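You operate a simulated robot arm through the tools that you are given. There is no shell and no other tool. Be economical: measure what you need, move in short steps, check, and stop when the job is done.

The job below is to be done with a simulated two-armed robot. You get a single attempt, and the scene is never put back.

## Task
Swap the bolt tray on the pink cart for the hose carrier.
Fine: both hands for each; tray onto the steel table, bolts upright; wipe the oil it left off the cart with the pink rag and put the rag back before the carrier goes on. What is to be rubbed or washed off counts as gone when no trace of it is left.
Where things are to end (x, y in the base frame): bolt tray within 6 cm of [-163, 40]; hose carrier within 6 cm of [55, 1].

It is judged by the outcome, as a careful person would: the job done as asked, and still so three seconds after it is handed in. It fails if anything else is knocked over, pushed out of place, dropped, spilled or broken.

## Robot
Two 6-joint arms with two-finger grippers on one trunk, on a base that drives. Base frame: it is fixed to the floor where the robot stands at the start and does not move with it; the origin is under the middle of the robot, x ahead of it, y to its left, z up. Units: cm, degrees, N and s.
The left shoulder is at the start at [3, 17.8, 96.3], the right one opposite. Each reaches about 82.6 cm from its shoulder. Places, roughly: hose carrier [-175, 100, 100]; top of the pink cart [60, -20, 90]; top of the steel table [-190, 50, 80]. Payload 2.54 kg a hand.
The tool frame of a hand sits at the grasp point between the pads (the TCP): z along the fingers, y along the line on which they close. The tips reach 3 cm beyond it. The gripper opens to 11.6 cm. The gripper's body begins 9.5 cm behind the TCP.
Orientation is that of the tool frame in the base frame, as a unit quaternion [w, x, y, z]. With the fingers straight down and closing along the base's y, the tool's x points along the base's -x, its y along +y and its z along -z.

## Interface
- The arms move only by the tool arm_command. It takes "left_commands", "right_commands" or both (then of equal length, played together; a hand with none holds still); each is a list that holds one entry, the list of rows, each a list of 7 numbers: the shift along the tool's x, y, z in units of 500 mm (1.0 is 500 mm), then the turn, a rotation vector about the tool's x, y, z in units of 180 degrees (1.0 is 180 degrees), then the gripper command, from -1 (fully open) to 1 (shut), values between in proportion. In form: [[[x, y, z, wx, wy, wz, grip], ...]]. A call has 1 to 8 rows; each row is the pose to reach, as a shift and turn from the pose commanded when the call began, along the tool's axes at that moment. A call with a number of a shift or a turn outside -1 to 1 is refused whole. A row lasts 0.2 s, in which the tool goes at most 5 cm and 8.6 degrees; a call with a longer step from one row to the next is refused whole, and so is a gripper value outside its range. A pose out of reach is approached as far as the arm can. The call stops where the force on the tool passes 40 N (or 10 N more than at its start, if that is more) or the arm is blocked; 0.2 s more then pass. The fingers move at their own pace (about 15.3 cm/s each) and stop on an object; they squeeze with about 45 N. The grip force told is the motor's: it shows also when the fingers shut on nothing. Time passes only in rows, and 0.2 s behind the last, so rows that repeat a pose let the fingers close. The reply holds the time, the measured pose of the TCP, the force on the tool along the base axes, the opening and the grip force, in the units named above and with some noise, with the torque about the TCP (base axes, N m) and any sound that the robot's microphone picked up.
- Cameras (640 x 400 px; columns grow to the right, rows downward): "scene" is now at [4, -2.07, 167.97]; the picture's right is [-0.26, -0.97, 0.00], its down [-0.78, 0.21, -0.59] and it looks along [0.57, -0.15, -0.80] (base axes); focal length 250 px, centre (320, 200). "left" rides on the left gripper at [6.9, 1.5, -12.2] in its tool frame; the picture's right is [-0.21, 0.98, 0.00], its down [-0.83, -0.18, -0.53] and it looks along [-0.52, -0.11, 0.85] (tool axes); focal length 251 px, centre (320, 200). "right" rides on the right gripper at [6.9, -1.5, -12.2] in its tool frame; the picture's right is [0.21, 0.98, 0.00], its down [-0.83, 0.18, -0.53] and it looks along [-0.52, 0.11, 0.85] (tool axes); focal length 251 px, centre (320, 200). There is no depth. A picture from a camera that has moved, and an enlarged one, comes with that camera's place and axes in the base frame and with its lens.
- get_image(camera): a new picture of that camera. It takes no simulated time.
- lift_body(by): slides the trunk up (or, below 0, down) by that many cm; the arms and the scene camera ride with it, the base frame stays. It gives what a move gives, with no picture.
- steer(legs): drives the robot by 1 to 6 legs, each [ahead, left, turn to the left] in cm, cm and degrees, along the robot's own axes; the way and the turn of a leg run together, so that a leg with both is an arc; at most 150 cm and 180 degrees a leg. The arms and the cameras ride along, it lands a little off, and it stops where it bumps. It gives what a move gives.
- turn_head(pan, tilt): turns the head with the scene camera to pan (to the left, within 143 degrees either way) and tilt (down, from -29 to 69), counted from straight ahead of the robot. It gives what a move gives.
- zoom(camera, box): a new picture of the part [left, top, right, bottom] of that camera's present view, enlarged. It takes no simulated time.
- finish_job(): hands the job in; it is judged then, once.

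Go step by step. Nothing tells you exact positions but the pictures and the camera data: compare them with the known pose of the tool, close in by small moves and look again before you grip or let go. The budget is 120 turns and 100 pictures, counting those below and the enlarged ones. Unless the task says otherwise, let go and move clear before handing in, and close with one line.

The tools are called after ">>>" by a JSON object that holds its "op" and its "data". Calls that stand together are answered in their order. arm_command: Moves the arms, as the interface text tells. Its arguments: {"type":"object","properties":{"left_commands":{"type":"array","items":{"type":"array","items":{"type":"array","items":{"type":"number"}}}},"right_commands":{"type":"array","items":{"type":"array","items":{"type":"array","items":{"type":"number"}}}}},"required":[]} The other tools are called the same way: lift_body (by) slides the trunk up or down; steer (legs) drives the base; turn_head (pan, tilt) turns the head that bears the scene camera; get_image (camera) takes a picture; zoom (camera, box) takes an enlarged picture of a part of a camera's view; finish_job () hands the job in.

At the start:

```text
time_s: 0.0
left_position: [51.41, 4.44, 114.54]
left_ee_rot: [0.001, 0.0, 1.0, 0.0]
left_contact_force: [0.3, 0.3, -1.2]
left_wrist_torque: [-0.01, 0.01, -0.02]
left_gripper_width: 11.61
left_finger_force: 0.1
right_position: [37.27, -30.62, 110.31]
right_ee_rot: [-0.001, 0.0, 1.0, 0.0]
right_contact_force: [-1.5, 0.0, 0.9]
right_wrist_torque: [0.0, 0.02, -0.01]
right_gripper_width: 11.58
right_finger_force: 0.1
trunk travel left (down, up): [-17.5, 36.5]
robot x, y, heading: [-0.09, -0.0, -0.1]
head pan, tilt: [-15.0, 53.6]
```

scene: 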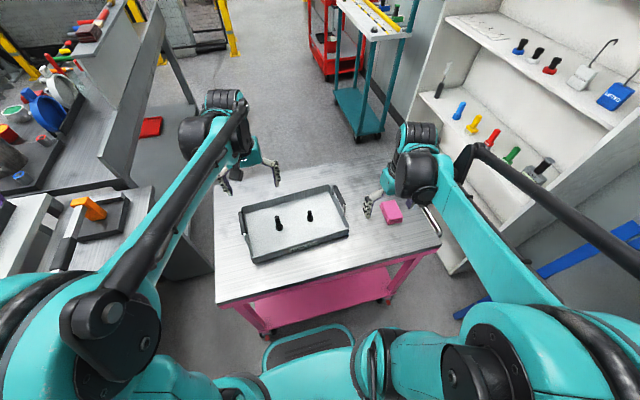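
right: 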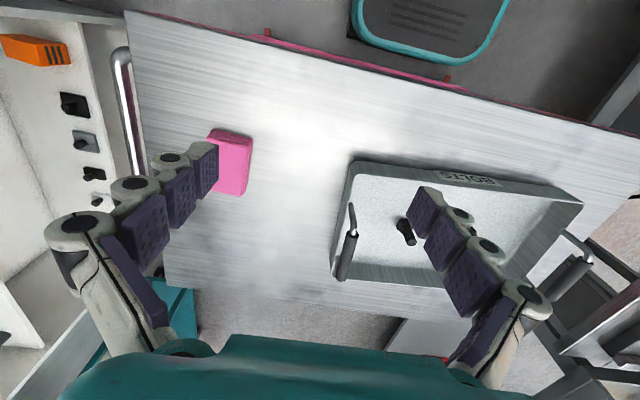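
left: 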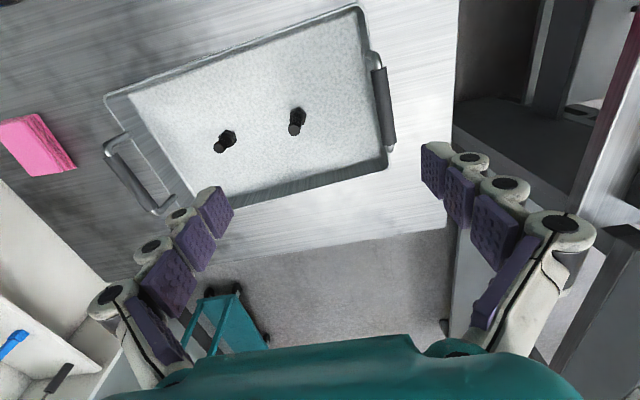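

I see the tray on the pink cart around (52,-4), with a handle at each end and two bolts standing in it, and the pink rag to its right. I'll look at the tray up close and at the places behind the robot before moving.

>>> {"op": "zoom", "data": {"camera": "scene", "box": [200, 150, 460, 312]}}

>>> {"op": "turn_head", "data": {"pan": 143, "tilt": 25}}

>>> {"op": "get_image", "data": {"camera": "scene"}}

```text
2.46 times, centred on (330, 231) of scene
camera zoom: at [4.0, -2.07, 167.97], right [-0.26, -0.97, 0.0], down [-0.78, 0.21, -0.59], along [0.57, -0.15, -0.8], focal length 615 px, centre (295, 124)
```

zoom: 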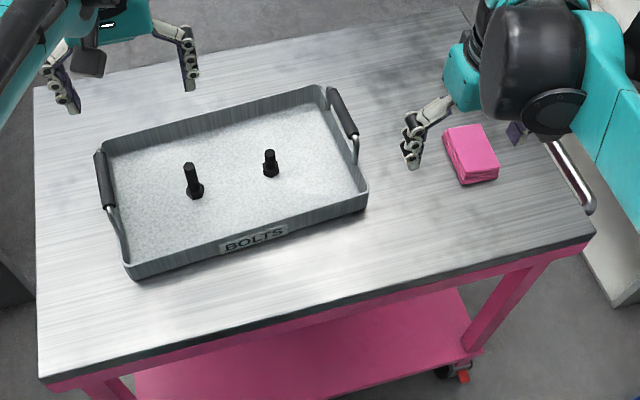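

```text
time_s: 2.4
left_position: [51.52, 4.45, 114.55]
left_ee_rot: [0.0, 0.001, 1.0, 0.0]
left_contact_force: [0.2, -0.4, -0.4]
left_wrist_torque: [0.01, -0.03, 0.02]
left_gripper_width: 11.6
left_finger_force: 0.0
right_position: [37.26, -30.62, 110.39]
right_ee_rot: [0.0, -0.001, 1.0, 0.0]
right_contact_force: [-0.2, -0.2, 0.1]
right_wrist_torque: [0.02, 0.02, 0.0]
right_gripper_width: 11.6
right_finger_force: 0.0
trunk travel left (down, up): [-17.5, 36.5]
robot x, y, heading: [-0.06, -0.38, 0.2]
head pan, tilt: [143.0, 25.0]
```

```text
95 pictures are left
camera scene: at [-10.46, 5.38, 172.19], right [0.6, 0.8, 0.0], down [0.34, -0.25, -0.91], along [-0.72, 0.55, -0.42], focal length 250 px, centre (320, 200)
```

scene: 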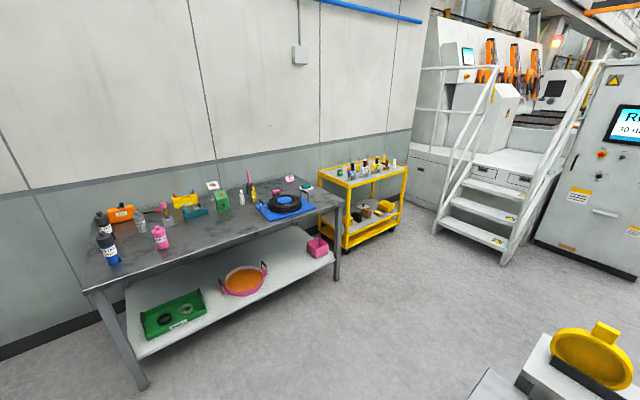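

The steel table stands behind-left; the blue carrier with the black hose is at its far right end. I'll zoom on the table.

>>> {"op": "zoom", "data": {"camera": "scene", "box": [70, 160, 350, 335]}}

>>> {"op": "zoom", "data": {"camera": "scene", "box": [200, 165, 350, 259]}}

```text
2.29 times, centred on (210, 248) of scene
camera zoom: at [-10.46, 5.38, 172.19], right [0.6, 0.8, 0.0], down [0.34, -0.25, -0.91], along [-0.72, 0.55, -0.42], focal length 571 px, centre (571, 91)
```

zoom: 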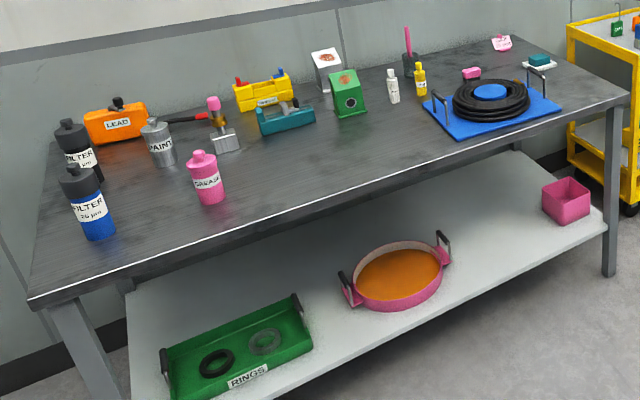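

```text
4.26 times, centred on (275, 212) of scene
camera zoom: at [-10.46, 5.38, 172.19], right [0.6, 0.8, 0.0], down [0.34, -0.25, -0.91], along [-0.72, 0.55, -0.42], focal length 1063 px, centre (512, 149)
```

zoom: 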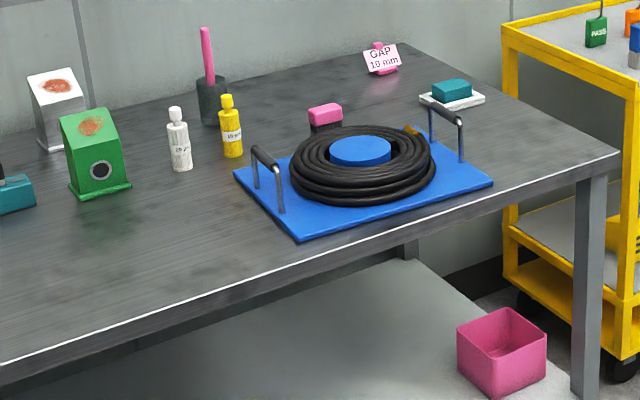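

The table's front edge lies near x=-152, spanning y from about -32 to 140, and the spot for the tray looks clear; the carrier sits near (-176,95) with handles at y≈75 and 113. Next I check the room to the sides for the drive.

>>> {"op": "turn_head", "data": {"pan": 90, "tilt": 40}}

>>> {"op": "get_image", "data": {"camera": "scene"}}

>>> {"op": "turn_head", "data": {"pan": -100, "tilt": 35}}

>>> {"op": "get_image", "data": {"camera": "scene"}}

>>> {"op": "turn_head", "data": {"pan": 0, "tilt": 55}}

>>> {"op": "get_image", "data": {"camera": "scene"}}

```text
time_s: 3.7
left_position: [51.49, 4.57, 114.44]
left_ee_rot: [0.0, 0.0, 1.0, -0.001]
left_contact_force: [0.8, -0.1, -0.8]
left_wrist_torque: [0.03, 0.0, -0.02]
left_gripper_width: 11.57
left_finger_force: 0.1
right_position: [37.13, -30.72, 110.41]
right_ee_rot: [0.0, 0.0, 1.0, 0.0]
right_contact_force: [0.2, 0.3, 0.5]
right_wrist_torque: [0.0, 0.0, -0.03]
right_gripper_width: 11.63
right_finger_force: 0.0
trunk travel left (down, up): [-17.5, 36.5]
robot x, y, heading: [0.19, 0.09, 0.2]
head pan, tilt: [90.0, 40.0]
```

```text
92 pictures are left
camera scene: at [-3.12, 8.34, 169.86], right [1.0, 0.0, 0.0], down [0.0, -0.64, -0.77], along [0.0, 0.77, -0.64], focal length 250 px, centre (320, 200)
```

scene: 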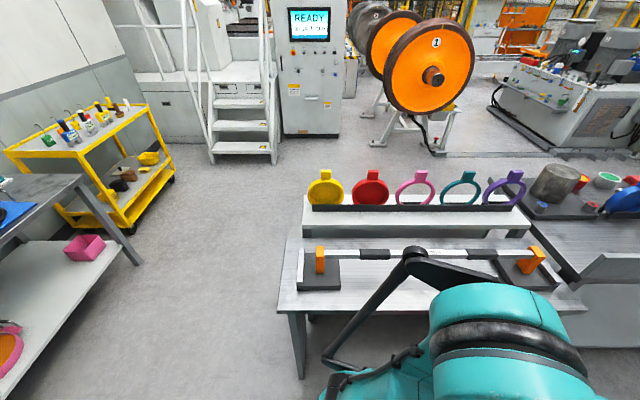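

```text
time_s: 6.5
left_position: [51.43, 4.54, 114.48]
left_ee_rot: [0.0, 0.0, 1.0, 0.0]
left_contact_force: [-0.4, -0.2, 0.3]
left_wrist_torque: [0.02, -0.02, -0.05]
left_gripper_width: 11.62
left_finger_force: 0.0
right_position: [37.3, -30.6, 110.32]
right_ee_rot: [-0.001, 0.0, 1.0, 0.0]
right_contact_force: [-0.3, -0.5, 0.0]
right_wrist_torque: [-0.02, -0.01, -0.03]
right_gripper_width: 11.59
right_finger_force: 0.1
trunk travel left (down, up): [-17.5, 36.5]
robot x, y, heading: [0.3, -0.0, 0.2]
head pan, tilt: [-100.0, 35.0]
```

```text
91 pictures are left
camera scene: at [-4.63, -8.84, 170.61], right [-0.98, 0.17, 0.0], down [0.1, 0.56, -0.82], along [-0.14, -0.81, -0.57], focal length 250 px, centre (320, 200)
```

scene: 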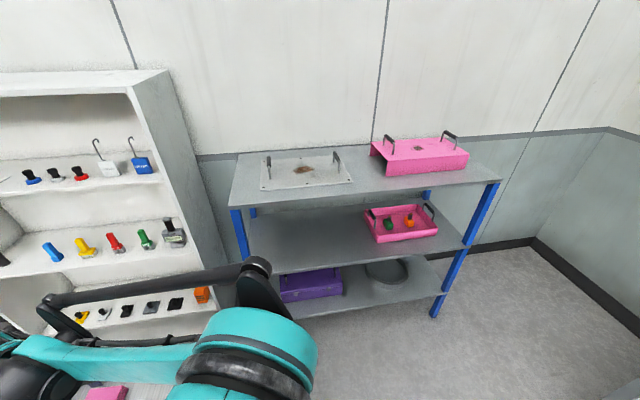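

```text
time_s: 8.2
left_position: [51.5, 4.59, 114.56]
left_ee_rot: [0.0, 0.0, 1.0, 0.0]
left_contact_force: [0.6, -0.5, -0.3]
left_wrist_torque: [0.04, -0.01, -0.01]
left_gripper_width: 11.6
left_finger_force: 0.1
right_position: [37.24, -30.72, 110.36]
right_ee_rot: [0.0, -0.001, 1.0, 0.001]
right_contact_force: [-0.2, -0.5, 0.0]
right_wrist_torque: [0.01, 0.0, 0.01]
right_gripper_width: 11.63
right_finger_force: 0.0
trunk travel left (down, up): [-17.5, 36.5]
robot x, y, heading: [-0.38, -0.05, -0.0]
head pan, tilt: [0.0, 55.0]
```

```text
90 pictures are left
camera scene: at [4.1, -0.17, 167.79], right [0.0, -1.0, 0.0], down [-0.82, 0.0, -0.57], along [0.57, 0.0, -0.82], focal length 250 px, centre (320, 200)
```

scene: 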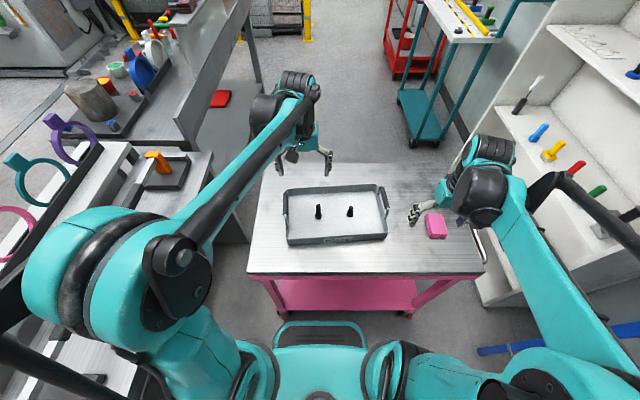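

The way back is clear; the white bench corner is near (-17,56) and the blue rack is well off on the right. I'll bring both hands above the tray handles and look with the wrist cameras.

>>> {"op": "arm_command", "data": {"left_commands": [[[-0.004, 0.03, 0.008, 0, 0, 0, -1], [-0.008, 0.06, 0.016, 0, 0, 0, -1], [-0.012, 0.09, 0.024, 0, 0, 0, -1], [-0.016, 0.12, 0.032, 0, 0, 0, -1], [-0.02, 0.15, 0.04, 0, 0, 0, -1]]], "right_commands": [[[-0.069, 0.032, -0.007, 0, 0, 0, -1], [-0.138, 0.065, -0.014, 0, 0, 0, -1], [-0.208, 0.097, -0.02, 0, 0, 0, -1], [-0.277, 0.13, -0.027, 0, 0, 0, -1], [-0.346, 0.162, -0.034, 0, 0, 0, -1]]]}}

>>> {"op": "get_image", "data": {"camera": "left"}}

>>> {"op": "get_image", "data": {"camera": "right"}}

>>> {"op": "zoom", "data": {"camera": "scene", "box": [240, 150, 460, 288]}}

```text
time_s: 9.4
left_position: [52.59, 11.93, 112.5]
left_ee_rot: [0.0, 0.0, 1.0, 0.0]
left_contact_force: [0.4, 0.9, -0.4]
left_wrist_torque: [-0.04, 0.04, 0.0]
left_gripper_width: 11.58
left_finger_force: 0.1
right_position: [54.63, -22.69, 112.02]
right_ee_rot: [-0.001, 0.0, 1.0, 0.0]
right_contact_force: [0.4, 0.0, 0.4]
right_wrist_torque: [-0.03, 0.01, -0.01]
right_gripper_width: 11.58
right_finger_force: 0.1
trunk travel left (down, up): [-17.5, 36.5]
robot x, y, heading: [0.05, -0.15, -0.2]
head pan, tilt: [0.0, 55.0]
```

```text
89 pictures are left
camera left: at [45.7, 13.56, 124.66], right [0.21, 0.98, 0.0], down [0.83, -0.18, 0.53], along [0.52, -0.12, -0.85], focal length 251 px, centre (320, 200)
```

left: 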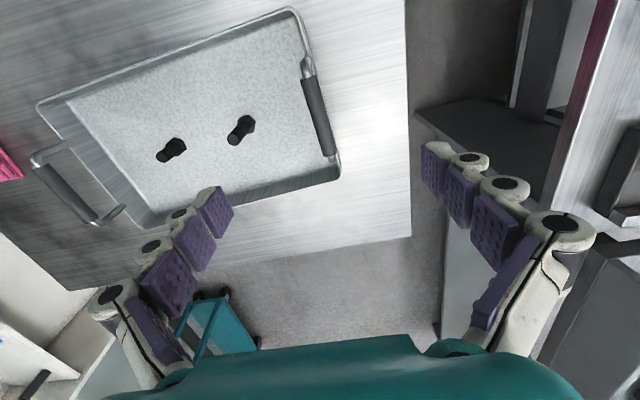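

```text
88 pictures are left
camera right: at [47.59, -24.22, 124.15], right [-0.21, 0.98, 0.0], down [0.83, 0.18, 0.53], along [0.52, 0.11, -0.85], focal length 251 px, centre (320, 200)
```

right: 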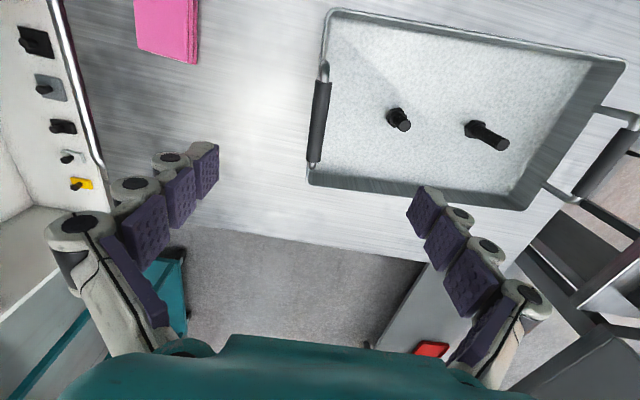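

```text
2.90 times, centred on (350, 219) of scene
camera zoom: at [4.29, -0.08, 167.78], right [0.0, -1.0, 0.0], down [-0.82, 0.0, -0.57], along [0.57, 0.0, -0.82], focal length 724 px, centre (233, 145)
```

zoom: 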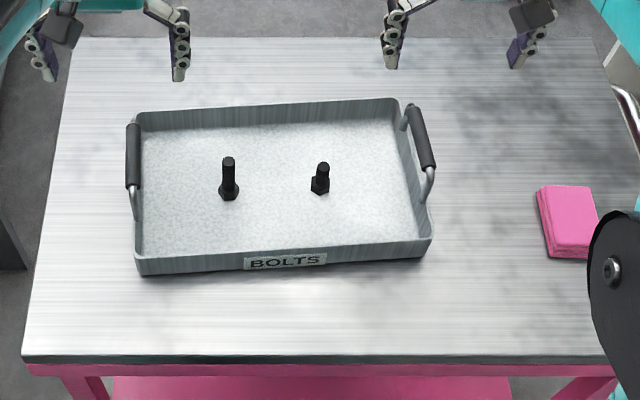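

Triangulating gives the handle bars at about (52.4,11.7,97) and (54.8,-22.8,97), turned about 5° to the left. I'll lower both hands with that turn and stop short to check.

>>> {"op": "arm_command", "data": {"left_commands": [[[0.004, -0.004, 0.08, 0, 0, -0.028, -1], [0.004, -0.004, 0.16, 0, 0, -0.028, -1], [0.004, -0.004, 0.21, 0, 0, -0.028, -1]]], "right_commands": [[[-0.003, -0.002, 0.08, 0, 0, -0.028, -1], [-0.003, -0.002, 0.15, 0, 0, -0.028, -1], [-0.003, -0.002, 0.2, 0, 0, -0.028, -1]]]}}

>>> {"op": "get_image", "data": {"camera": "left"}}

>>> {"op": "get_image", "data": {"camera": "right"}}

>>> {"op": "zoom", "data": {"camera": "scene", "box": [240, 150, 460, 288]}}

```text
time_s: 10.2
left_position: [52.42, 11.72, 101.94]
left_ee_rot: [0.0, -0.045, 0.999, 0.0]
left_contact_force: [0.7, -0.1, 0.0]
left_wrist_torque: [-0.01, 0.01, 0.0]
left_gripper_width: 11.58
left_finger_force: 0.0
right_position: [54.79, -22.63, 101.97]
right_ee_rot: [-0.001, -0.044, 0.999, 0.001]
right_contact_force: [-0.4, 0.6, -0.8]
right_wrist_torque: [-0.01, 0.04, 0.01]
right_gripper_width: 11.58
right_finger_force: 0.0
trunk travel left (down, up): [-17.5, 36.5]
robot x, y, heading: [0.25, 0.02, 0.2]
head pan, tilt: [0.0, 55.0]
```

```text
86 pictures are left
camera left: at [45.42, 12.66, 114.24], right [0.13, 0.99, 0.0], down [0.84, -0.11, 0.53], along [0.53, -0.07, -0.85], focal length 251 px, centre (320, 200)
```

left: 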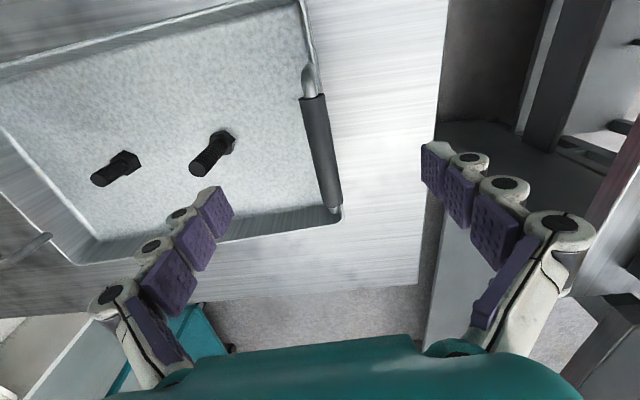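

```text
85 pictures are left
camera right: at [47.86, -24.85, 114.16], right [-0.3, 0.95, 0.0], down [0.81, 0.25, 0.53], along [0.51, 0.16, -0.85], focal length 251 px, centre (320, 200)
```

right: 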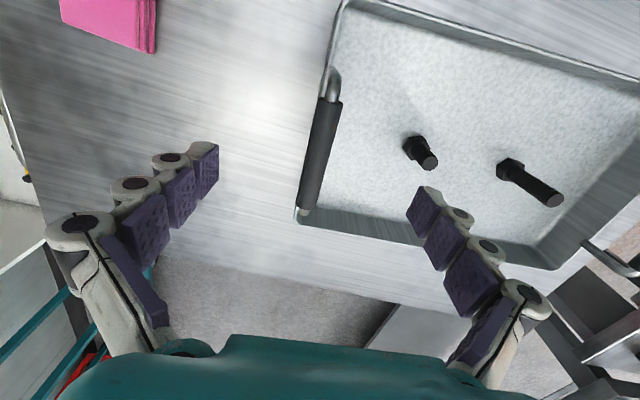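

```text
2.90 times, centred on (350, 219) of scene
camera zoom: at [4.27, -0.17, 167.78], right [0.0, -1.0, 0.0], down [-0.82, 0.0, -0.57], along [0.57, 0.0, -0.82], focal length 724 px, centre (233, 145)
```

zoom: 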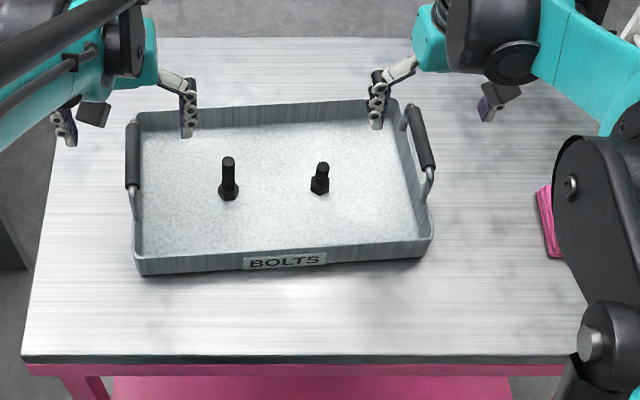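

Both bars sit centred between the fingers. I'll lower the last 3.7 cm, then close.

>>> {"op": "arm_command", "data": {"left_commands": [[[0, 0, 0.04, 0, 0, 0, -1], [0, 0, 0.074, 0, 0, 0, -1], [0, 0, 0.074, 0, 0, 0, -1]]], "right_commands": [[[0, 0, 0.04, 0, 0, 0, -1], [0, 0, 0.074, 0, 0, 0, -1], [0, 0, 0.074, 0, 0, 0, -1]]]}}

>>> {"op": "get_image", "data": {"camera": "left"}}

>>> {"op": "get_image", "data": {"camera": "right"}}

```text
time_s: 11.0
left_position: [52.15, 11.98, 98.34]
left_ee_rot: [-0.001, -0.045, 0.999, -0.001]
left_contact_force: [-0.5, 0.3, 0.0]
left_wrist_torque: [-0.01, 0.02, -0.04]
left_gripper_width: 11.6
left_finger_force: 0.1
right_position: [54.73, -22.88, 98.39]
right_ee_rot: [0.0, -0.044, 0.999, 0.0]
right_contact_force: [-0.2, -0.1, -0.2]
right_wrist_torque: [-0.04, 0.0, -0.01]
right_gripper_width: 11.59
right_finger_force: 0.1
trunk travel left (down, up): [-17.5, 36.5]
robot x, y, heading: [-0.25, 0.12, -0.1]
head pan, tilt: [0.0, 55.0]
```

```text
83 pictures are left
camera left: at [45.26, 12.79, 110.53], right [0.13, 0.99, 0.0], down [0.84, -0.11, 0.53], along [0.53, -0.07, -0.85], focal length 251 px, centre (320, 200)
```

left: 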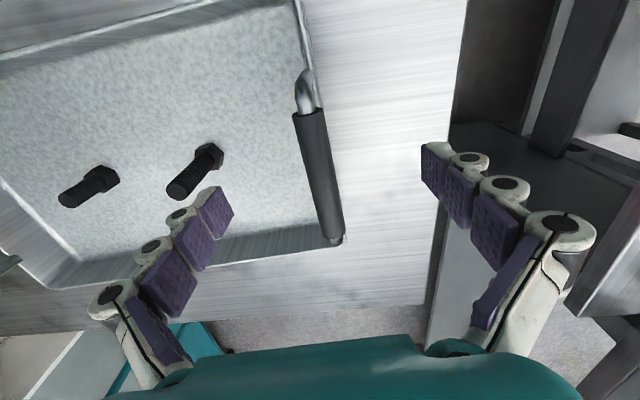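

```text
82 pictures are left
camera right: at [47.77, -25.0, 110.56], right [-0.3, 0.95, 0.0], down [0.81, 0.25, 0.53], along [0.51, 0.16, -0.85], focal length 251 px, centre (320, 200)
```

right: 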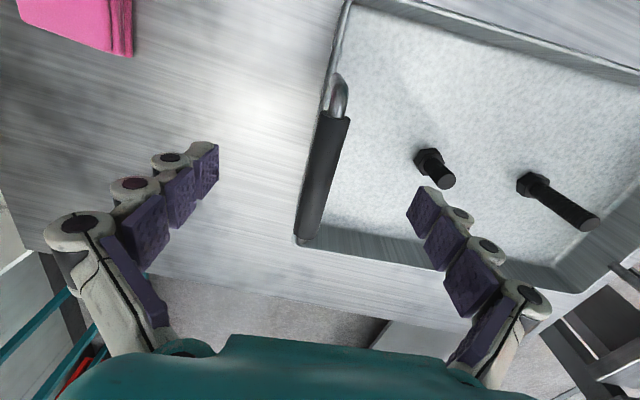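

The bars are between the pads, about 1.5 cm beyond the TCP and above the rim. I close both grippers.

>>> {"op": "arm_command", "data": {"left_commands": [[[0, 0, 0, 0, 0, 0, 1], [0, 0, 0, 0, 0, 0, 1], [0, 0, 0, 0, 0, 0, 1], [0, 0, 0, 0, 0, 0, 1]]], "right_commands": [[[0, 0, 0, 0, 0, 0, 1], [0, 0, 0, 0, 0, 0, 1], [0, 0, 0, 0, 0, 0, 1], [0, 0, 0, 0, 0, 0, 1]]]}}

>>> {"op": "get_image", "data": {"camera": "left"}}

>>> {"op": "get_image", "data": {"camera": "right"}}

```text
time_s: 12.0
left_position: [52.12, 11.87, 98.39]
left_ee_rot: [-0.001, -0.043, 0.999, 0.0]
left_contact_force: [-0.9, 3.8, 4.8]
left_wrist_torque: [0.09, 0.03, -0.55]
left_gripper_width: 1.68
left_finger_force: 42.5
right_position: [54.65, -22.81, 98.56]
right_ee_rot: [0.0, -0.044, 0.999, 0.0]
right_contact_force: [3.1, -2.4, 6.0]
right_wrist_torque: [-0.11, -0.06, -0.59]
right_gripper_width: 1.67
right_finger_force: 42.5
trunk travel left (down, up): [-17.5, 36.5]
robot x, y, heading: [-0.04, 0.16, 0.2]
head pan, tilt: [0.0, 55.0]
```

```text
81 pictures are left
camera left: at [45.22, 12.81, 110.58], right [0.13, 0.99, 0.0], down [0.84, -0.11, 0.53], along [0.53, -0.07, -0.85], focal length 251 px, centre (320, 200)
```

left: 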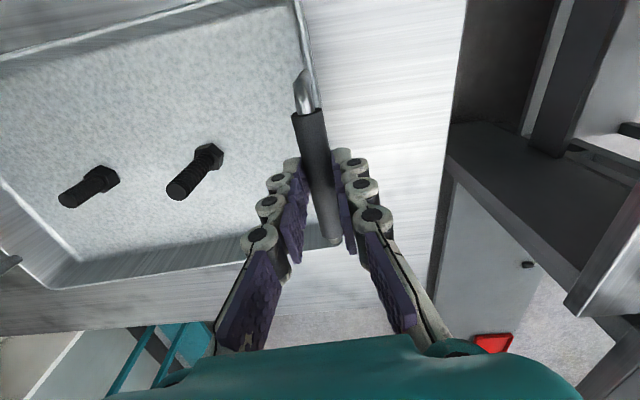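

```text
80 pictures are left
camera right: at [47.74, -24.99, 110.61], right [-0.3, 0.95, 0.0], down [0.81, 0.25, 0.53], along [0.51, 0.16, -0.85], focal length 251 px, centre (320, 200)
```

right: 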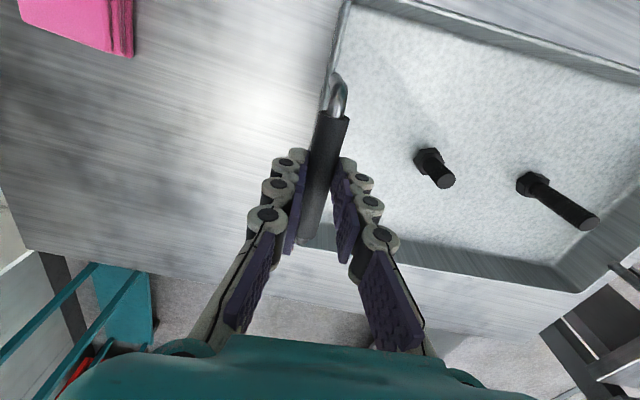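

Both handles are gripped firmly. I lift with the trunk a little and check.

>>> {"op": "lift_body", "data": {"by": 3}}

>>> {"op": "get_image", "data": {"camera": "scene"}}

```text
time_s: 12.8
left_position: [52.26, 11.83, 101.24]
left_ee_rot: [0.0, -0.044, 0.999, 0.0]
left_contact_force: [-3.7, 4.3, -4.4]
left_wrist_torque: [0.07, 0.15, -0.55]
left_gripper_width: 1.69
left_finger_force: 42.7
right_position: [54.72, -22.83, 101.35]
right_ee_rot: [0.0, -0.044, 0.999, 0.0]
right_contact_force: [3.9, -4.1, -3.1]
right_wrist_torque: [-0.1, -0.11, -0.55]
right_gripper_width: 1.67
right_finger_force: 42.9
trunk travel left (down, up): [-20.5, 33.5]
robot x, y, heading: [0.17, 0.54, -0.1]
head pan, tilt: [0.0, 55.0]
```

```text
79 pictures are left
camera scene: at [4.25, -0.18, 170.77], right [0.0, -1.0, 0.0], down [-0.82, 0.0, -0.57], along [0.57, 0.0, -0.82], focal length 250 px, centre (320, 200)
```

scene: 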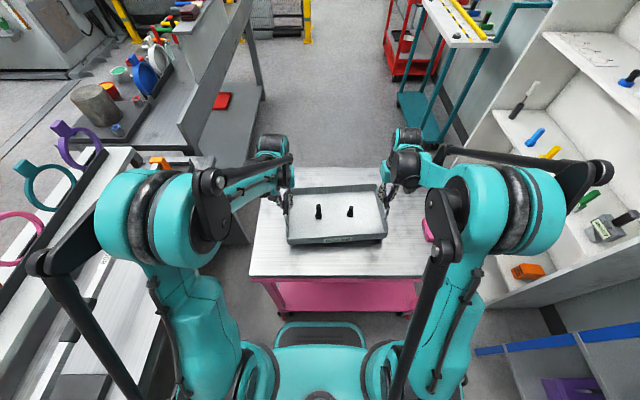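

The tray is up level with the bolts standing. I'll raise it a bit more and back off in a short first leg to check the bolts ride well.

>>> {"op": "lift_body", "data": {"by": 4}}

>>> {"op": "steer", "data": {"legs": [[-20, 0, 0]]}}

>>> {"op": "get_image", "data": {"camera": "scene"}}

```text
time_s: 13.6
left_position: [52.3, 11.85, 105.21]
left_ee_rot: [0.0, -0.045, 0.999, 0.0]
left_contact_force: [-3.4, 5.4, -3.3]
left_wrist_torque: [0.12, 0.09, -0.5]
left_gripper_width: 1.67
left_finger_force: 42.8
right_position: [54.74, -22.97, 105.37]
right_ee_rot: [0.001, -0.044, 0.999, 0.0]
right_contact_force: [3.5, -5.7, -3.6]
right_wrist_torque: [-0.11, -0.06, -0.58]
right_gripper_width: 1.69
right_finger_force: 42.5
trunk travel left (down, up): [-24.5, 29.5]
robot x, y, heading: [-0.17, -0.01, -0.1]
head pan, tilt: [0.0, 55.0]
```

```text
time_s: 15.2
left_position: [32.46, 11.85, 105.29]
left_ee_rot: [0.001, -0.043, 0.999, 0.0]
left_contact_force: [-4.1, 8.5, -3.0]
left_wrist_torque: [0.15, 0.09, -0.55]
left_gripper_width: 1.68
left_finger_force: 42.8
right_position: [34.87, -22.77, 105.46]
right_ee_rot: [-0.001, -0.043, 0.999, 0.001]
right_contact_force: [4.5, -7.5, -3.2]
right_wrist_torque: [-0.16, -0.08, -0.56]
right_gripper_width: 1.69
right_finger_force: 42.7
trunk travel left (down, up): [-24.5, 29.5]
robot x, y, heading: [-19.52, -0.22, -0.0]
head pan, tilt: [0.0, 55.0]
```

```text
78 pictures are left
camera scene: at [-15.59, -0.16, 174.79], right [0.0, -1.0, 0.0], down [-0.82, 0.0, -0.57], along [0.57, 0.0, -0.82], focal length 250 px, centre (320, 200)
```

scene: 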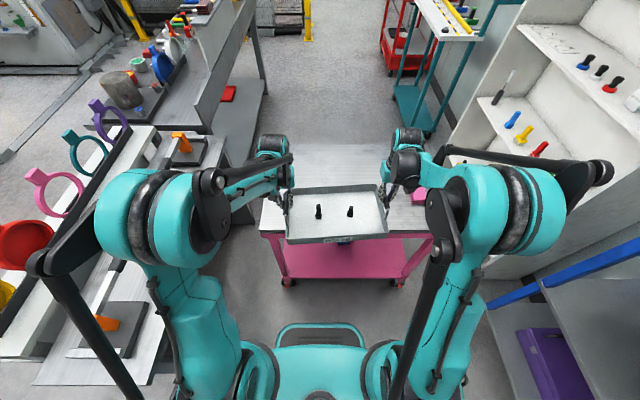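

The bolts rode well. I back off to about x=-85 and turn left in two halves.

>>> {"op": "steer", "data": {"legs": [[-65, 0, 0], [0, 0, 90]]}}

>>> {"op": "get_image", "data": {"camera": "scene"}}

>>> {"op": "steer", "data": {"legs": [[0, 0, 90]]}}

>>> {"op": "get_image", "data": {"camera": "scene"}}

```text
time_s: 22.7
left_position: [-98.82, 51.62, 105.28]
left_ee_rot: [0.001, 0.751, -0.661, 0.0]
left_contact_force: [-1.1, -3.8, -4.0]
left_wrist_torque: [-0.11, 0.02, -0.55]
left_gripper_width: 1.71
left_finger_force: 42.3
right_position: [-64.11, 55.39, 105.48]
right_ee_rot: [0.0, 0.75, -0.662, 0.0]
right_contact_force: [0.6, 3.3, -2.6]
right_wrist_torque: [0.06, -0.01, -0.55]
right_gripper_width: 1.71
right_finger_force: 42.4
trunk travel left (down, up): [-24.5, 29.5]
robot x, y, heading: [-84.59, -0.18, 92.1]
head pan, tilt: [0.0, 55.0]
```

```text
77 pictures are left
camera scene: at [-85.19, 3.97, 174.78], right [1.0, 0.04, 0.0], down [0.03, -0.82, -0.57], along [-0.02, 0.57, -0.82], focal length 250 px, centre (320, 200)
```

scene: 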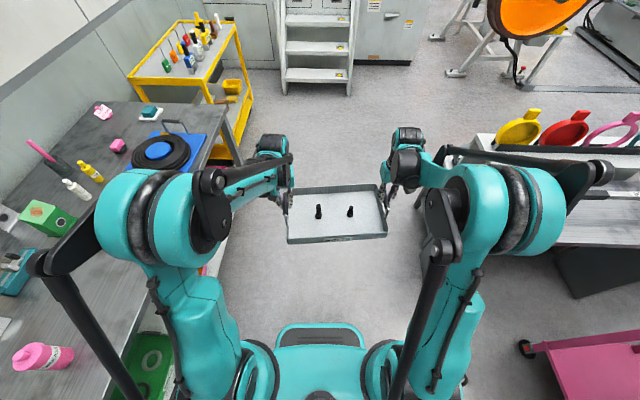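

```text
time_s: 26.9
left_position: [-136.76, -13.26, 105.28]
left_ee_rot: [-0.001, 0.998, 0.058, 0.0]
left_contact_force: [3.9, 1.2, -3.8]
left_wrist_torque: [0.03, -0.1, -0.52]
left_gripper_width: 1.7
left_finger_force: 42.9
right_position: [-140.23, 21.13, 105.44]
right_ee_rot: [0.0, 0.998, 0.057, -0.001]
right_contact_force: [-2.8, -1.7, -3.6]
right_wrist_torque: [0.02, 0.03, -0.5]
right_gripper_width: 1.71
right_finger_force: 42.2
trunk travel left (down, up): [-24.5, 29.5]
robot x, y, heading: [-84.96, 0.2, -178.2]
head pan, tilt: [0.0, 55.0]
```

```text
76 pictures are left
camera scene: at [-89.33, -0.47, 174.78], right [-0.03, 1.0, 0.0], down [0.82, 0.02, -0.57], along [-0.57, -0.02, -0.82], focal length 250 px, centre (320, 200)
```

scene: 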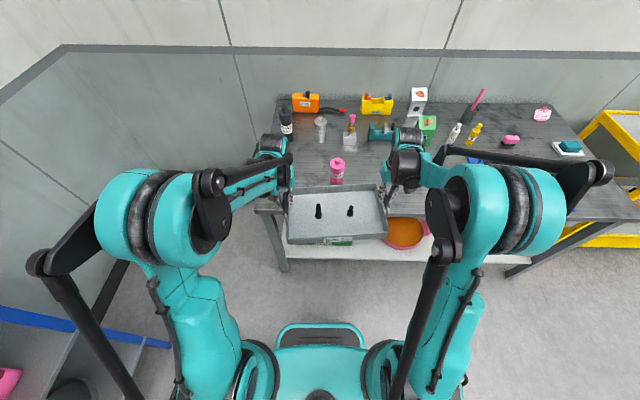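

The tray is now facing the table with bolts standing. I'll square it to the table, sidestep right, and come partway in.

>>> {"op": "steer", "data": {"legs": [[0, 0, -6.3], [0, -28, 0], [18, 0, 0]]}}

>>> {"op": "get_image", "data": {"camera": "scene"}}

>>> {"op": "get_image", "data": {"camera": "left"}}

```text
time_s: 30.5
left_position: [-153.62, 22.19, 105.2]
left_ee_rot: [0.0, 1.0, 0.002, 0.0]
left_contact_force: [2.7, 1.3, -5.0]
left_wrist_torque: [-0.01, -0.1, -0.49]
left_gripper_width: 1.68
left_finger_force: 42.8
right_position: [-153.18, 56.95, 105.26]
right_ee_rot: [-0.001, 1.0, 0.001, 0.001]
right_contact_force: [-4.2, -1.1, -4.0]
right_wrist_torque: [-0.03, 0.02, -0.49]
right_gripper_width: 1.68
right_finger_force: 42.7
trunk travel left (down, up): [-24.5, 29.5]
robot x, y, heading: [-100.75, 29.65, 175.3]
head pan, tilt: [0.0, 55.0]
```

```text
75 pictures are left
camera scene: at [-105.13, 29.85, 174.78], right [0.08, 1.0, 0.0], down [0.82, -0.07, -0.57], along [-0.57, 0.05, -0.82], focal length 250 px, centre (320, 200)
```

scene: 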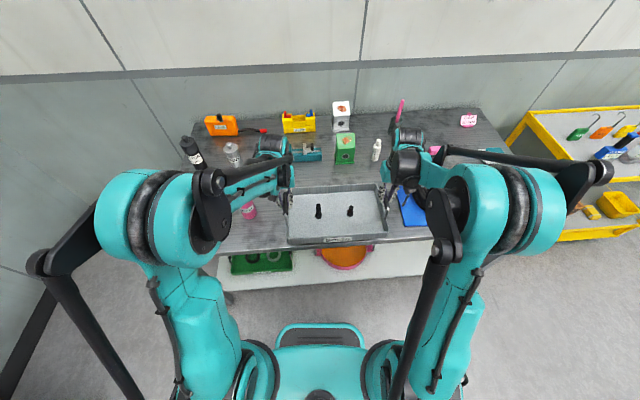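

```text
74 pictures are left
camera left: at [-146.78, 20.74, 117.48], right [-0.21, -0.98, 0.0], down [-0.83, 0.18, 0.53], along [-0.52, 0.11, -0.85], focal length 251 px, centre (320, 200)
```

left: 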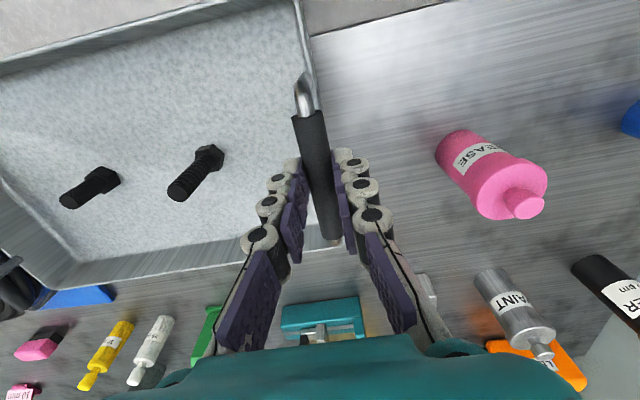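

The table edge is at x≈-146, so the goal spot is safely on it, and the grease bottle is ~10 cm from the left hand. I drive in 11.5 cm and lower by 8 cm, then look.

>>> {"op": "steer", "data": {"legs": [[11.5, 0, 0]]}}

>>> {"op": "lift_body", "data": {"by": -8}}

>>> {"op": "get_image", "data": {"camera": "scene"}}

>>> {"op": "get_image", "data": {"camera": "left"}}

```text
time_s: 31.8
left_position: [-165.03, 23.01, 105.29]
left_ee_rot: [0.0, 1.0, 0.003, 0.0]
left_contact_force: [2.3, 1.0, -3.7]
left_wrist_torque: [-0.04, -0.18, -0.51]
left_gripper_width: 1.69
left_finger_force: 42.3
right_position: [-164.61, 57.85, 105.38]
right_ee_rot: [0.0, 1.0, 0.003, 0.001]
right_contact_force: [-2.4, -1.1, -3.7]
right_wrist_torque: [-0.02, 0.04, -0.53]
right_gripper_width: 1.72
right_finger_force: 42.8
trunk travel left (down, up): [-24.5, 29.5]
robot x, y, heading: [-112.35, 30.82, 175.0]
head pan, tilt: [0.0, 55.0]
```

```text
time_s: 32.9
left_position: [-164.93, 23.04, 97.4]
left_ee_rot: [0.0, 1.0, 0.002, 0.0]
left_contact_force: [2.7, 1.1, 4.2]
left_wrist_torque: [0.07, 0.17, -0.44]
left_gripper_width: 1.67
left_finger_force: 42.8
right_position: [-164.34, 57.74, 97.49]
right_ee_rot: [0.0, 1.0, 0.002, -0.001]
right_contact_force: [-2.8, -0.2, 4.4]
right_wrist_torque: [0.0, 0.3, -0.53]
right_gripper_width: 1.68
right_finger_force: 43.1
trunk travel left (down, up): [-16.5, 37.5]
robot x, y, heading: [-112.03, 30.56, 175.2]
head pan, tilt: [0.0, 55.0]
```

```text
73 pictures are left
camera scene: at [-116.15, 30.75, 166.8], right [0.08, 1.0, 0.0], down [0.82, -0.07, -0.57], along [-0.57, 0.05, -0.82], focal length 250 px, centre (320, 200)
```

scene: 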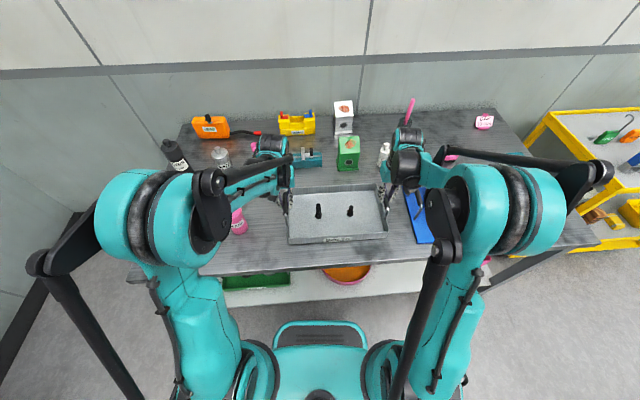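

```text
72 pictures are left
camera left: at [-157.89, 21.6, 109.58], right [-0.21, -0.98, 0.0], down [-0.83, 0.18, 0.53], along [-0.52, 0.11, -0.85], focal length 251 px, centre (320, 200)
```

left: 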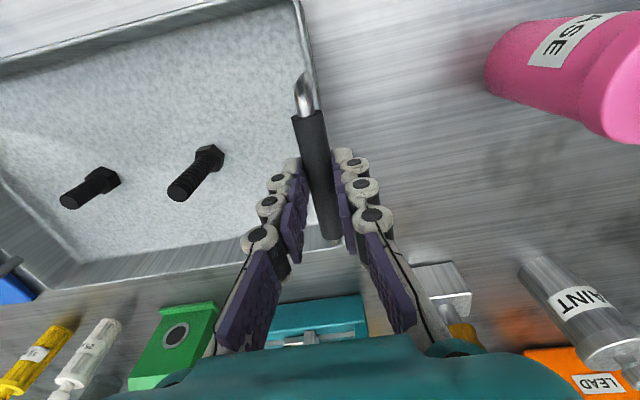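

The load has shifted onto the table (force now pushing up), so the tray appears to be down. I'll press 0.3 cm more to confirm.

>>> {"op": "arm_command", "data": {"left_commands": [[[0, 0, 0.003, 0, 0, 0, 1], [0, 0, 0.006, 0, 0, 0, 1]]], "right_commands": [[[0, 0, 0.003, 0, 0, 0, 1], [0, 0, 0.006, 0, 0, 0, 1]]]}}

>>> {"op": "get_image", "data": {"camera": "right"}}

```text
time_s: 33.5
left_position: [-164.83, 23.0, 97.5]
left_ee_rot: [0.0, 1.0, 0.002, -0.001]
left_contact_force: [-1.8, 1.7, 24.0]
left_wrist_torque: [-0.04, -0.42, -0.49]
left_gripper_width: 1.73
left_finger_force: 42.6
right_position: [-164.47, 57.85, 97.44]
right_ee_rot: [-0.001, 1.0, 0.002, -0.002]
right_contact_force: [-1.4, -0.4, 19.7]
right_wrist_torque: [-0.07, -0.38, -0.44]
right_gripper_width: 1.71
right_finger_force: 42.5
trunk travel left (down, up): [-16.5, 37.5]
robot x, y, heading: [-111.6, 30.42, 175.4]
head pan, tilt: [0.0, 55.0]
stopped in row 2 (left hand): the force on the tool passed its limit at 45 N (the readings are from after the stop); the commanded pose is now the measured one
```

```text
71 pictures are left
camera right: at [-157.57, 59.32, 109.59], right [0.22, -0.98, 0.0], down [-0.82, -0.18, 0.54], along [-0.52, -0.12, -0.84], focal length 251 px, centre (320, 200)
```

right: 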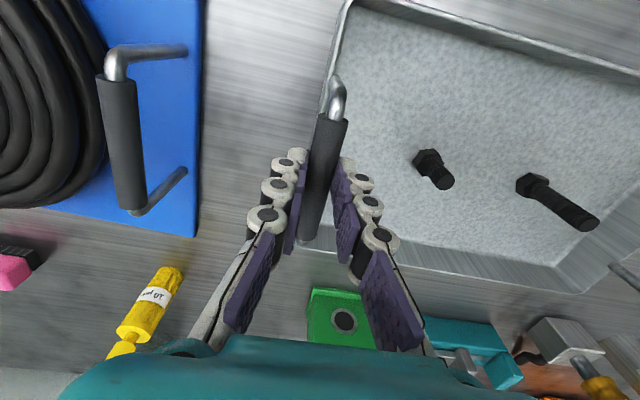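

The tray is firmly down, centred about (-163.5,40.4). I open the grippers partway and rise straight up.

>>> {"op": "arm_command", "data": {"left_commands": [[[0, 0, -0.003, 0, 0, 0, 0.14], [0, 0, -0.003, 0, 0, 0, 0.14], [0, 0, -0.003, 0, 0, 0, 0.14], [0, 0, -0.05, 0, 0, 0, 0.14], [0, 0, -0.14, 0, 0, 0, 0.14], [0, 0, -0.22, 0, 0, 0, 0.14]]], "right_commands": [[[0, 0, -0.003, 0, 0, 0, 0.14], [0, 0, -0.003, 0, 0, 0, 0.14], [0, 0, -0.003, 0, 0, 0, 0.14], [0, 0, -0.05, 0, 0, 0, 0.14], [0, 0, -0.14, 0, 0, 0, 0.14], [0, 0, -0.22, 0, 0, 0, 0.14]]]}}

>>> {"op": "get_image", "data": {"camera": "right"}}

>>> {"op": "get_image", "data": {"camera": "scene"}}

```text
time_s: 34.9
left_position: [-164.74, 22.99, 108.34]
left_ee_rot: [0.0, 1.0, 0.003, -0.001]
left_contact_force: [-0.2, 0.4, 0.5]
left_wrist_torque: [-0.01, 0.05, 0.0]
left_gripper_width: 5.0
left_finger_force: 0.0
right_position: [-164.54, 57.84, 108.44]
right_ee_rot: [-0.001, 1.0, 0.002, -0.001]
right_contact_force: [0.8, 0.1, -0.1]
right_wrist_torque: [-0.02, 0.04, 0.01]
right_gripper_width: 4.96
right_finger_force: 0.0
trunk travel left (down, up): [-16.5, 37.5]
robot x, y, heading: [-111.7, 30.25, 175.3]
head pan, tilt: [0.0, 55.0]
```

```text
70 pictures are left
camera right: at [-157.78, 59.28, 120.48], right [0.22, -0.98, 0.0], down [-0.82, -0.19, 0.54], along [-0.52, -0.12, -0.84], focal length 251 px, centre (320, 200)
```

right: 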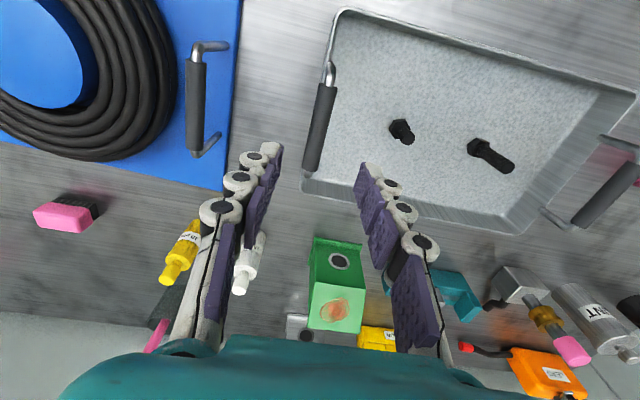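

```text
69 pictures are left
camera scene: at [-116.08, 30.73, 166.79], right [0.08, 1.0, 0.0], down [0.82, -0.07, -0.57], along [-0.57, 0.05, -0.82], focal length 250 px, centre (320, 200)
```

scene: 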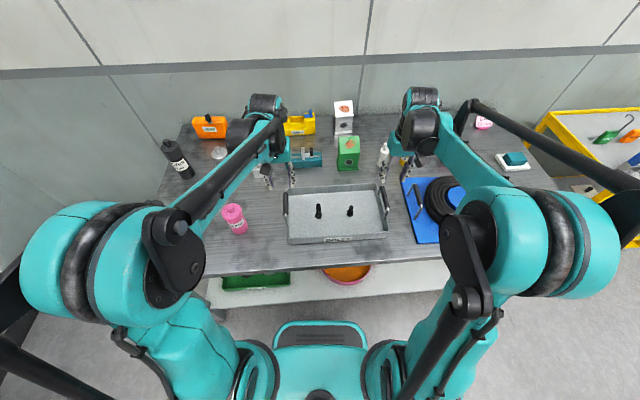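

The tray stands on the table with both bolts upright and nothing disturbed. Now I retrace the way to the cart for the rag.

>>> {"op": "steer", "data": {"legs": [[-29, 0, 0], [0, 28, 0], [0, 0, -90], [0, 0, -85.3], [45, 0, 0]]}}

>>> {"op": "turn_head", "data": {"pan": 0, "tilt": 50}}

>>> {"op": "get_image", "data": {"camera": "scene"}}

```text
time_s: 48.2
left_position: [12.3, 13.17, 108.21]
left_ee_rot: [0.001, -0.051, 0.999, -0.001]
left_contact_force: [0.3, 0.0, 0.5]
left_wrist_torque: [-0.02, 0.06, 0.01]
left_gripper_width: 4.98
left_finger_force: 0.0
right_position: [15.47, -21.5, 108.15]
right_ee_rot: [0.0, -0.05, 0.999, -0.001]
right_contact_force: [0.3, 0.8, -0.1]
right_wrist_torque: [-0.02, 0.05, 0.06]
right_gripper_width: 5.01
right_finger_force: 0.0
trunk travel left (down, up): [-16.5, 37.5]
robot x, y, heading: [-39.82, 0.8, 0.8]
head pan, tilt: [0.0, 55.0]
```

```text
time_s: 48.9
left_position: [12.3, 13.24, 108.22]
left_ee_rot: [0.0, -0.051, 0.999, 0.0]
left_contact_force: [-0.1, 0.5, 1.0]
left_wrist_torque: [0.01, -0.01, 0.02]
left_gripper_width: 4.95
left_finger_force: 0.0
right_position: [15.31, -21.47, 108.29]
right_ee_rot: [0.0, -0.05, 0.999, 0.0]
right_contact_force: [-0.9, 0.5, 0.2]
right_wrist_torque: [0.01, -0.01, 0.0]
right_gripper_width: 4.98
right_finger_force: 0.1
trunk travel left (down, up): [-16.5, 37.5]
robot x, y, heading: [-40.04, 0.54, 0.6]
head pan, tilt: [0.0, 50.0]
```

```text
68 pictures are left
camera scene: at [-35.21, 0.48, 167.43], right [0.01, -1.0, 0.0], down [-0.77, -0.01, -0.64], along [0.64, 0.01, -0.77], focal length 250 px, centre (320, 200)
```

scene: 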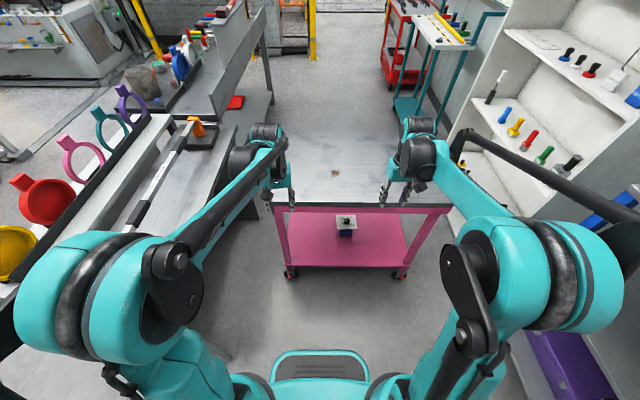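

I see the brown oil patch on the cart where the tray stood. I drive up to my starting place and look at it and the rag.

>>> {"op": "steer", "data": {"legs": [[40, -0.5, -0.6]]}}

>>> {"op": "get_image", "data": {"camera": "scene"}}

>>> {"op": "zoom", "data": {"camera": "scene", "box": [240, 120, 480, 270]}}

>>> {"op": "get_image", "data": {"camera": "right"}}

```text
time_s: 51.4
left_position: [52.7, 11.93, 108.25]
left_ee_rot: [0.001, -0.041, 0.999, 0.0]
left_contact_force: [0.2, -0.3, -0.3]
left_wrist_torque: [-0.02, 0.05, -0.01]
left_gripper_width: 5.0
left_finger_force: 0.1
right_position: [55.16, -22.84, 108.14]
right_ee_rot: [-0.001, -0.041, 0.999, -0.001]
right_contact_force: [1.6, 0.0, 0.3]
right_wrist_torque: [0.0, 0.01, 0.02]
right_gripper_width: 4.97
right_finger_force: 0.2
trunk travel left (down, up): [-16.5, 37.5]
robot x, y, heading: [0.48, -0.01, -0.3]
head pan, tilt: [0.0, 50.0]
```

```text
67 pictures are left
camera scene: at [5.04, 0.05, 167.43], right [-0.01, -1.0, 0.0], down [-0.77, 0.0, -0.64], along [0.64, 0.0, -0.77], focal length 250 px, centre (320, 200)
```

scene: 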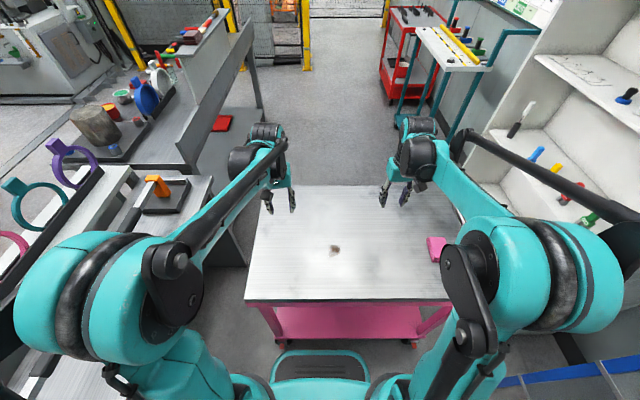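

```text
2.67 times, centred on (360, 195) of scene
camera zoom: at [5.04, 0.05, 167.43], right [-0.01, -1.0, 0.0], down [-0.77, 0.0, -0.64], along [0.64, 0.0, -0.77], focal length 666 px, centre (213, 213)
```

zoom: 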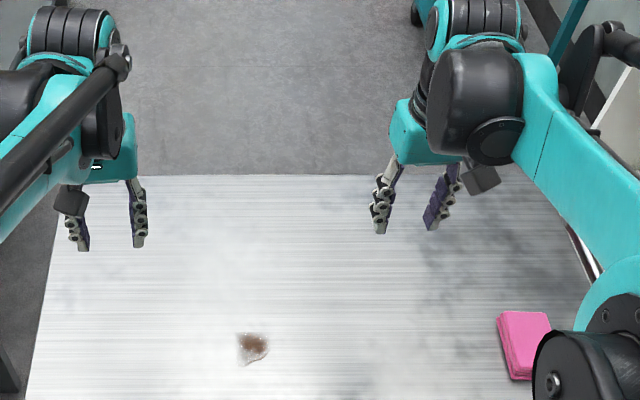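

```text
65 pictures are left
camera right: at [48.26, -24.98, 120.34], right [-0.29, 0.96, 0.0], down [0.81, 0.25, 0.53], along [0.51, 0.16, -0.85], focal length 251 px, centre (320, 200)
```

right: 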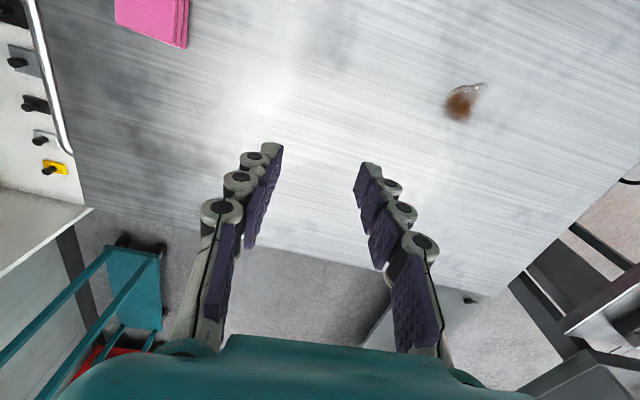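

The stain is small, near (49,-5), and the cart top is about z=86.5; the rag is near (47.6,-41.5). I move the right hand over the rag, open, and the left hand up out of the way.

>>> {"op": "arm_command", "data": {"right_commands": [[[0.036, -0.072, 0.0, 0, 0, 0.005, -1], [0.073, -0.144, 0.01, 0, 0, 0.01, -1], [0.109, -0.216, 0.03, 0, 0, 0.016, -1], [0.146, -0.288, 0.05, 0, 0, 0.021, -1], [0.182, -0.36, 0.06, 0, 0, 0.026, -1]]], "left_commands": [[[0.02, 0.02, -0.03, 0, 0, 0, 0.14], [0.04, 0.04, -0.06, 0, 0, 0, 0.14], [0.06, 0.06, -0.09, 0, 0, 0, 0.14], [0.08, 0.08, -0.12, 0, 0, 0, 0.14], [0.1, 0.1, -0.16, 0, 0, 0, 0.14]]]}}

>>> {"op": "get_image", "data": {"camera": "right"}}

>>> {"op": "get_image", "data": {"camera": "scene"}}

```text
time_s: 52.6
left_position: [47.01, 16.45, 116.42]
left_ee_rot: [0.001, -0.041, 0.999, 0.001]
left_contact_force: [-0.1, 0.2, 0.1]
left_wrist_torque: [0.03, -0.05, -0.01]
left_gripper_width: 5.01
left_finger_force: 0.0
right_position: [47.11, -41.82, 105.22]
right_ee_rot: [0.001, 0.001, 1.0, 0.0]
right_contact_force: [-0.5, 0.1, 1.0]
right_wrist_torque: [0.02, -0.07, -0.01]
right_gripper_width: 11.59
right_finger_force: 0.1
trunk travel left (down, up): [-16.5, 37.5]
robot x, y, heading: [0.42, 0.28, -0.5]
head pan, tilt: [0.0, 50.0]
```

```text
64 pictures are left
camera right: at [40.02, -43.35, 117.35], right [-0.21, 0.98, 0.0], down [0.82, 0.18, 0.54], along [0.52, 0.11, -0.84], focal length 251 px, centre (320, 200)
```

right: 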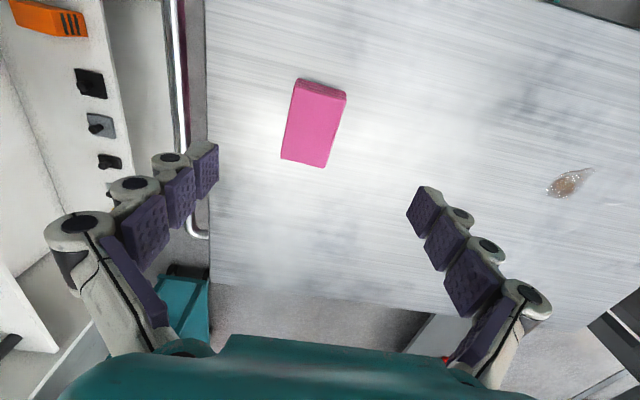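

```text
63 pictures are left
camera scene: at [4.76, -0.08, 167.44], right [-0.01, -1.0, 0.0], down [-0.77, 0.0, -0.64], along [0.64, 0.0, -0.77], focal length 250 px, centre (320, 200)
```

scene: 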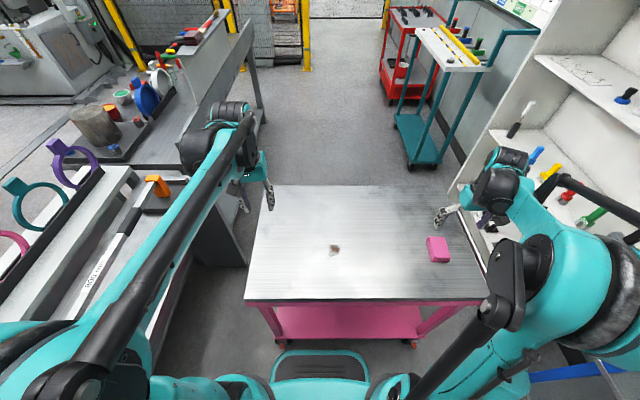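

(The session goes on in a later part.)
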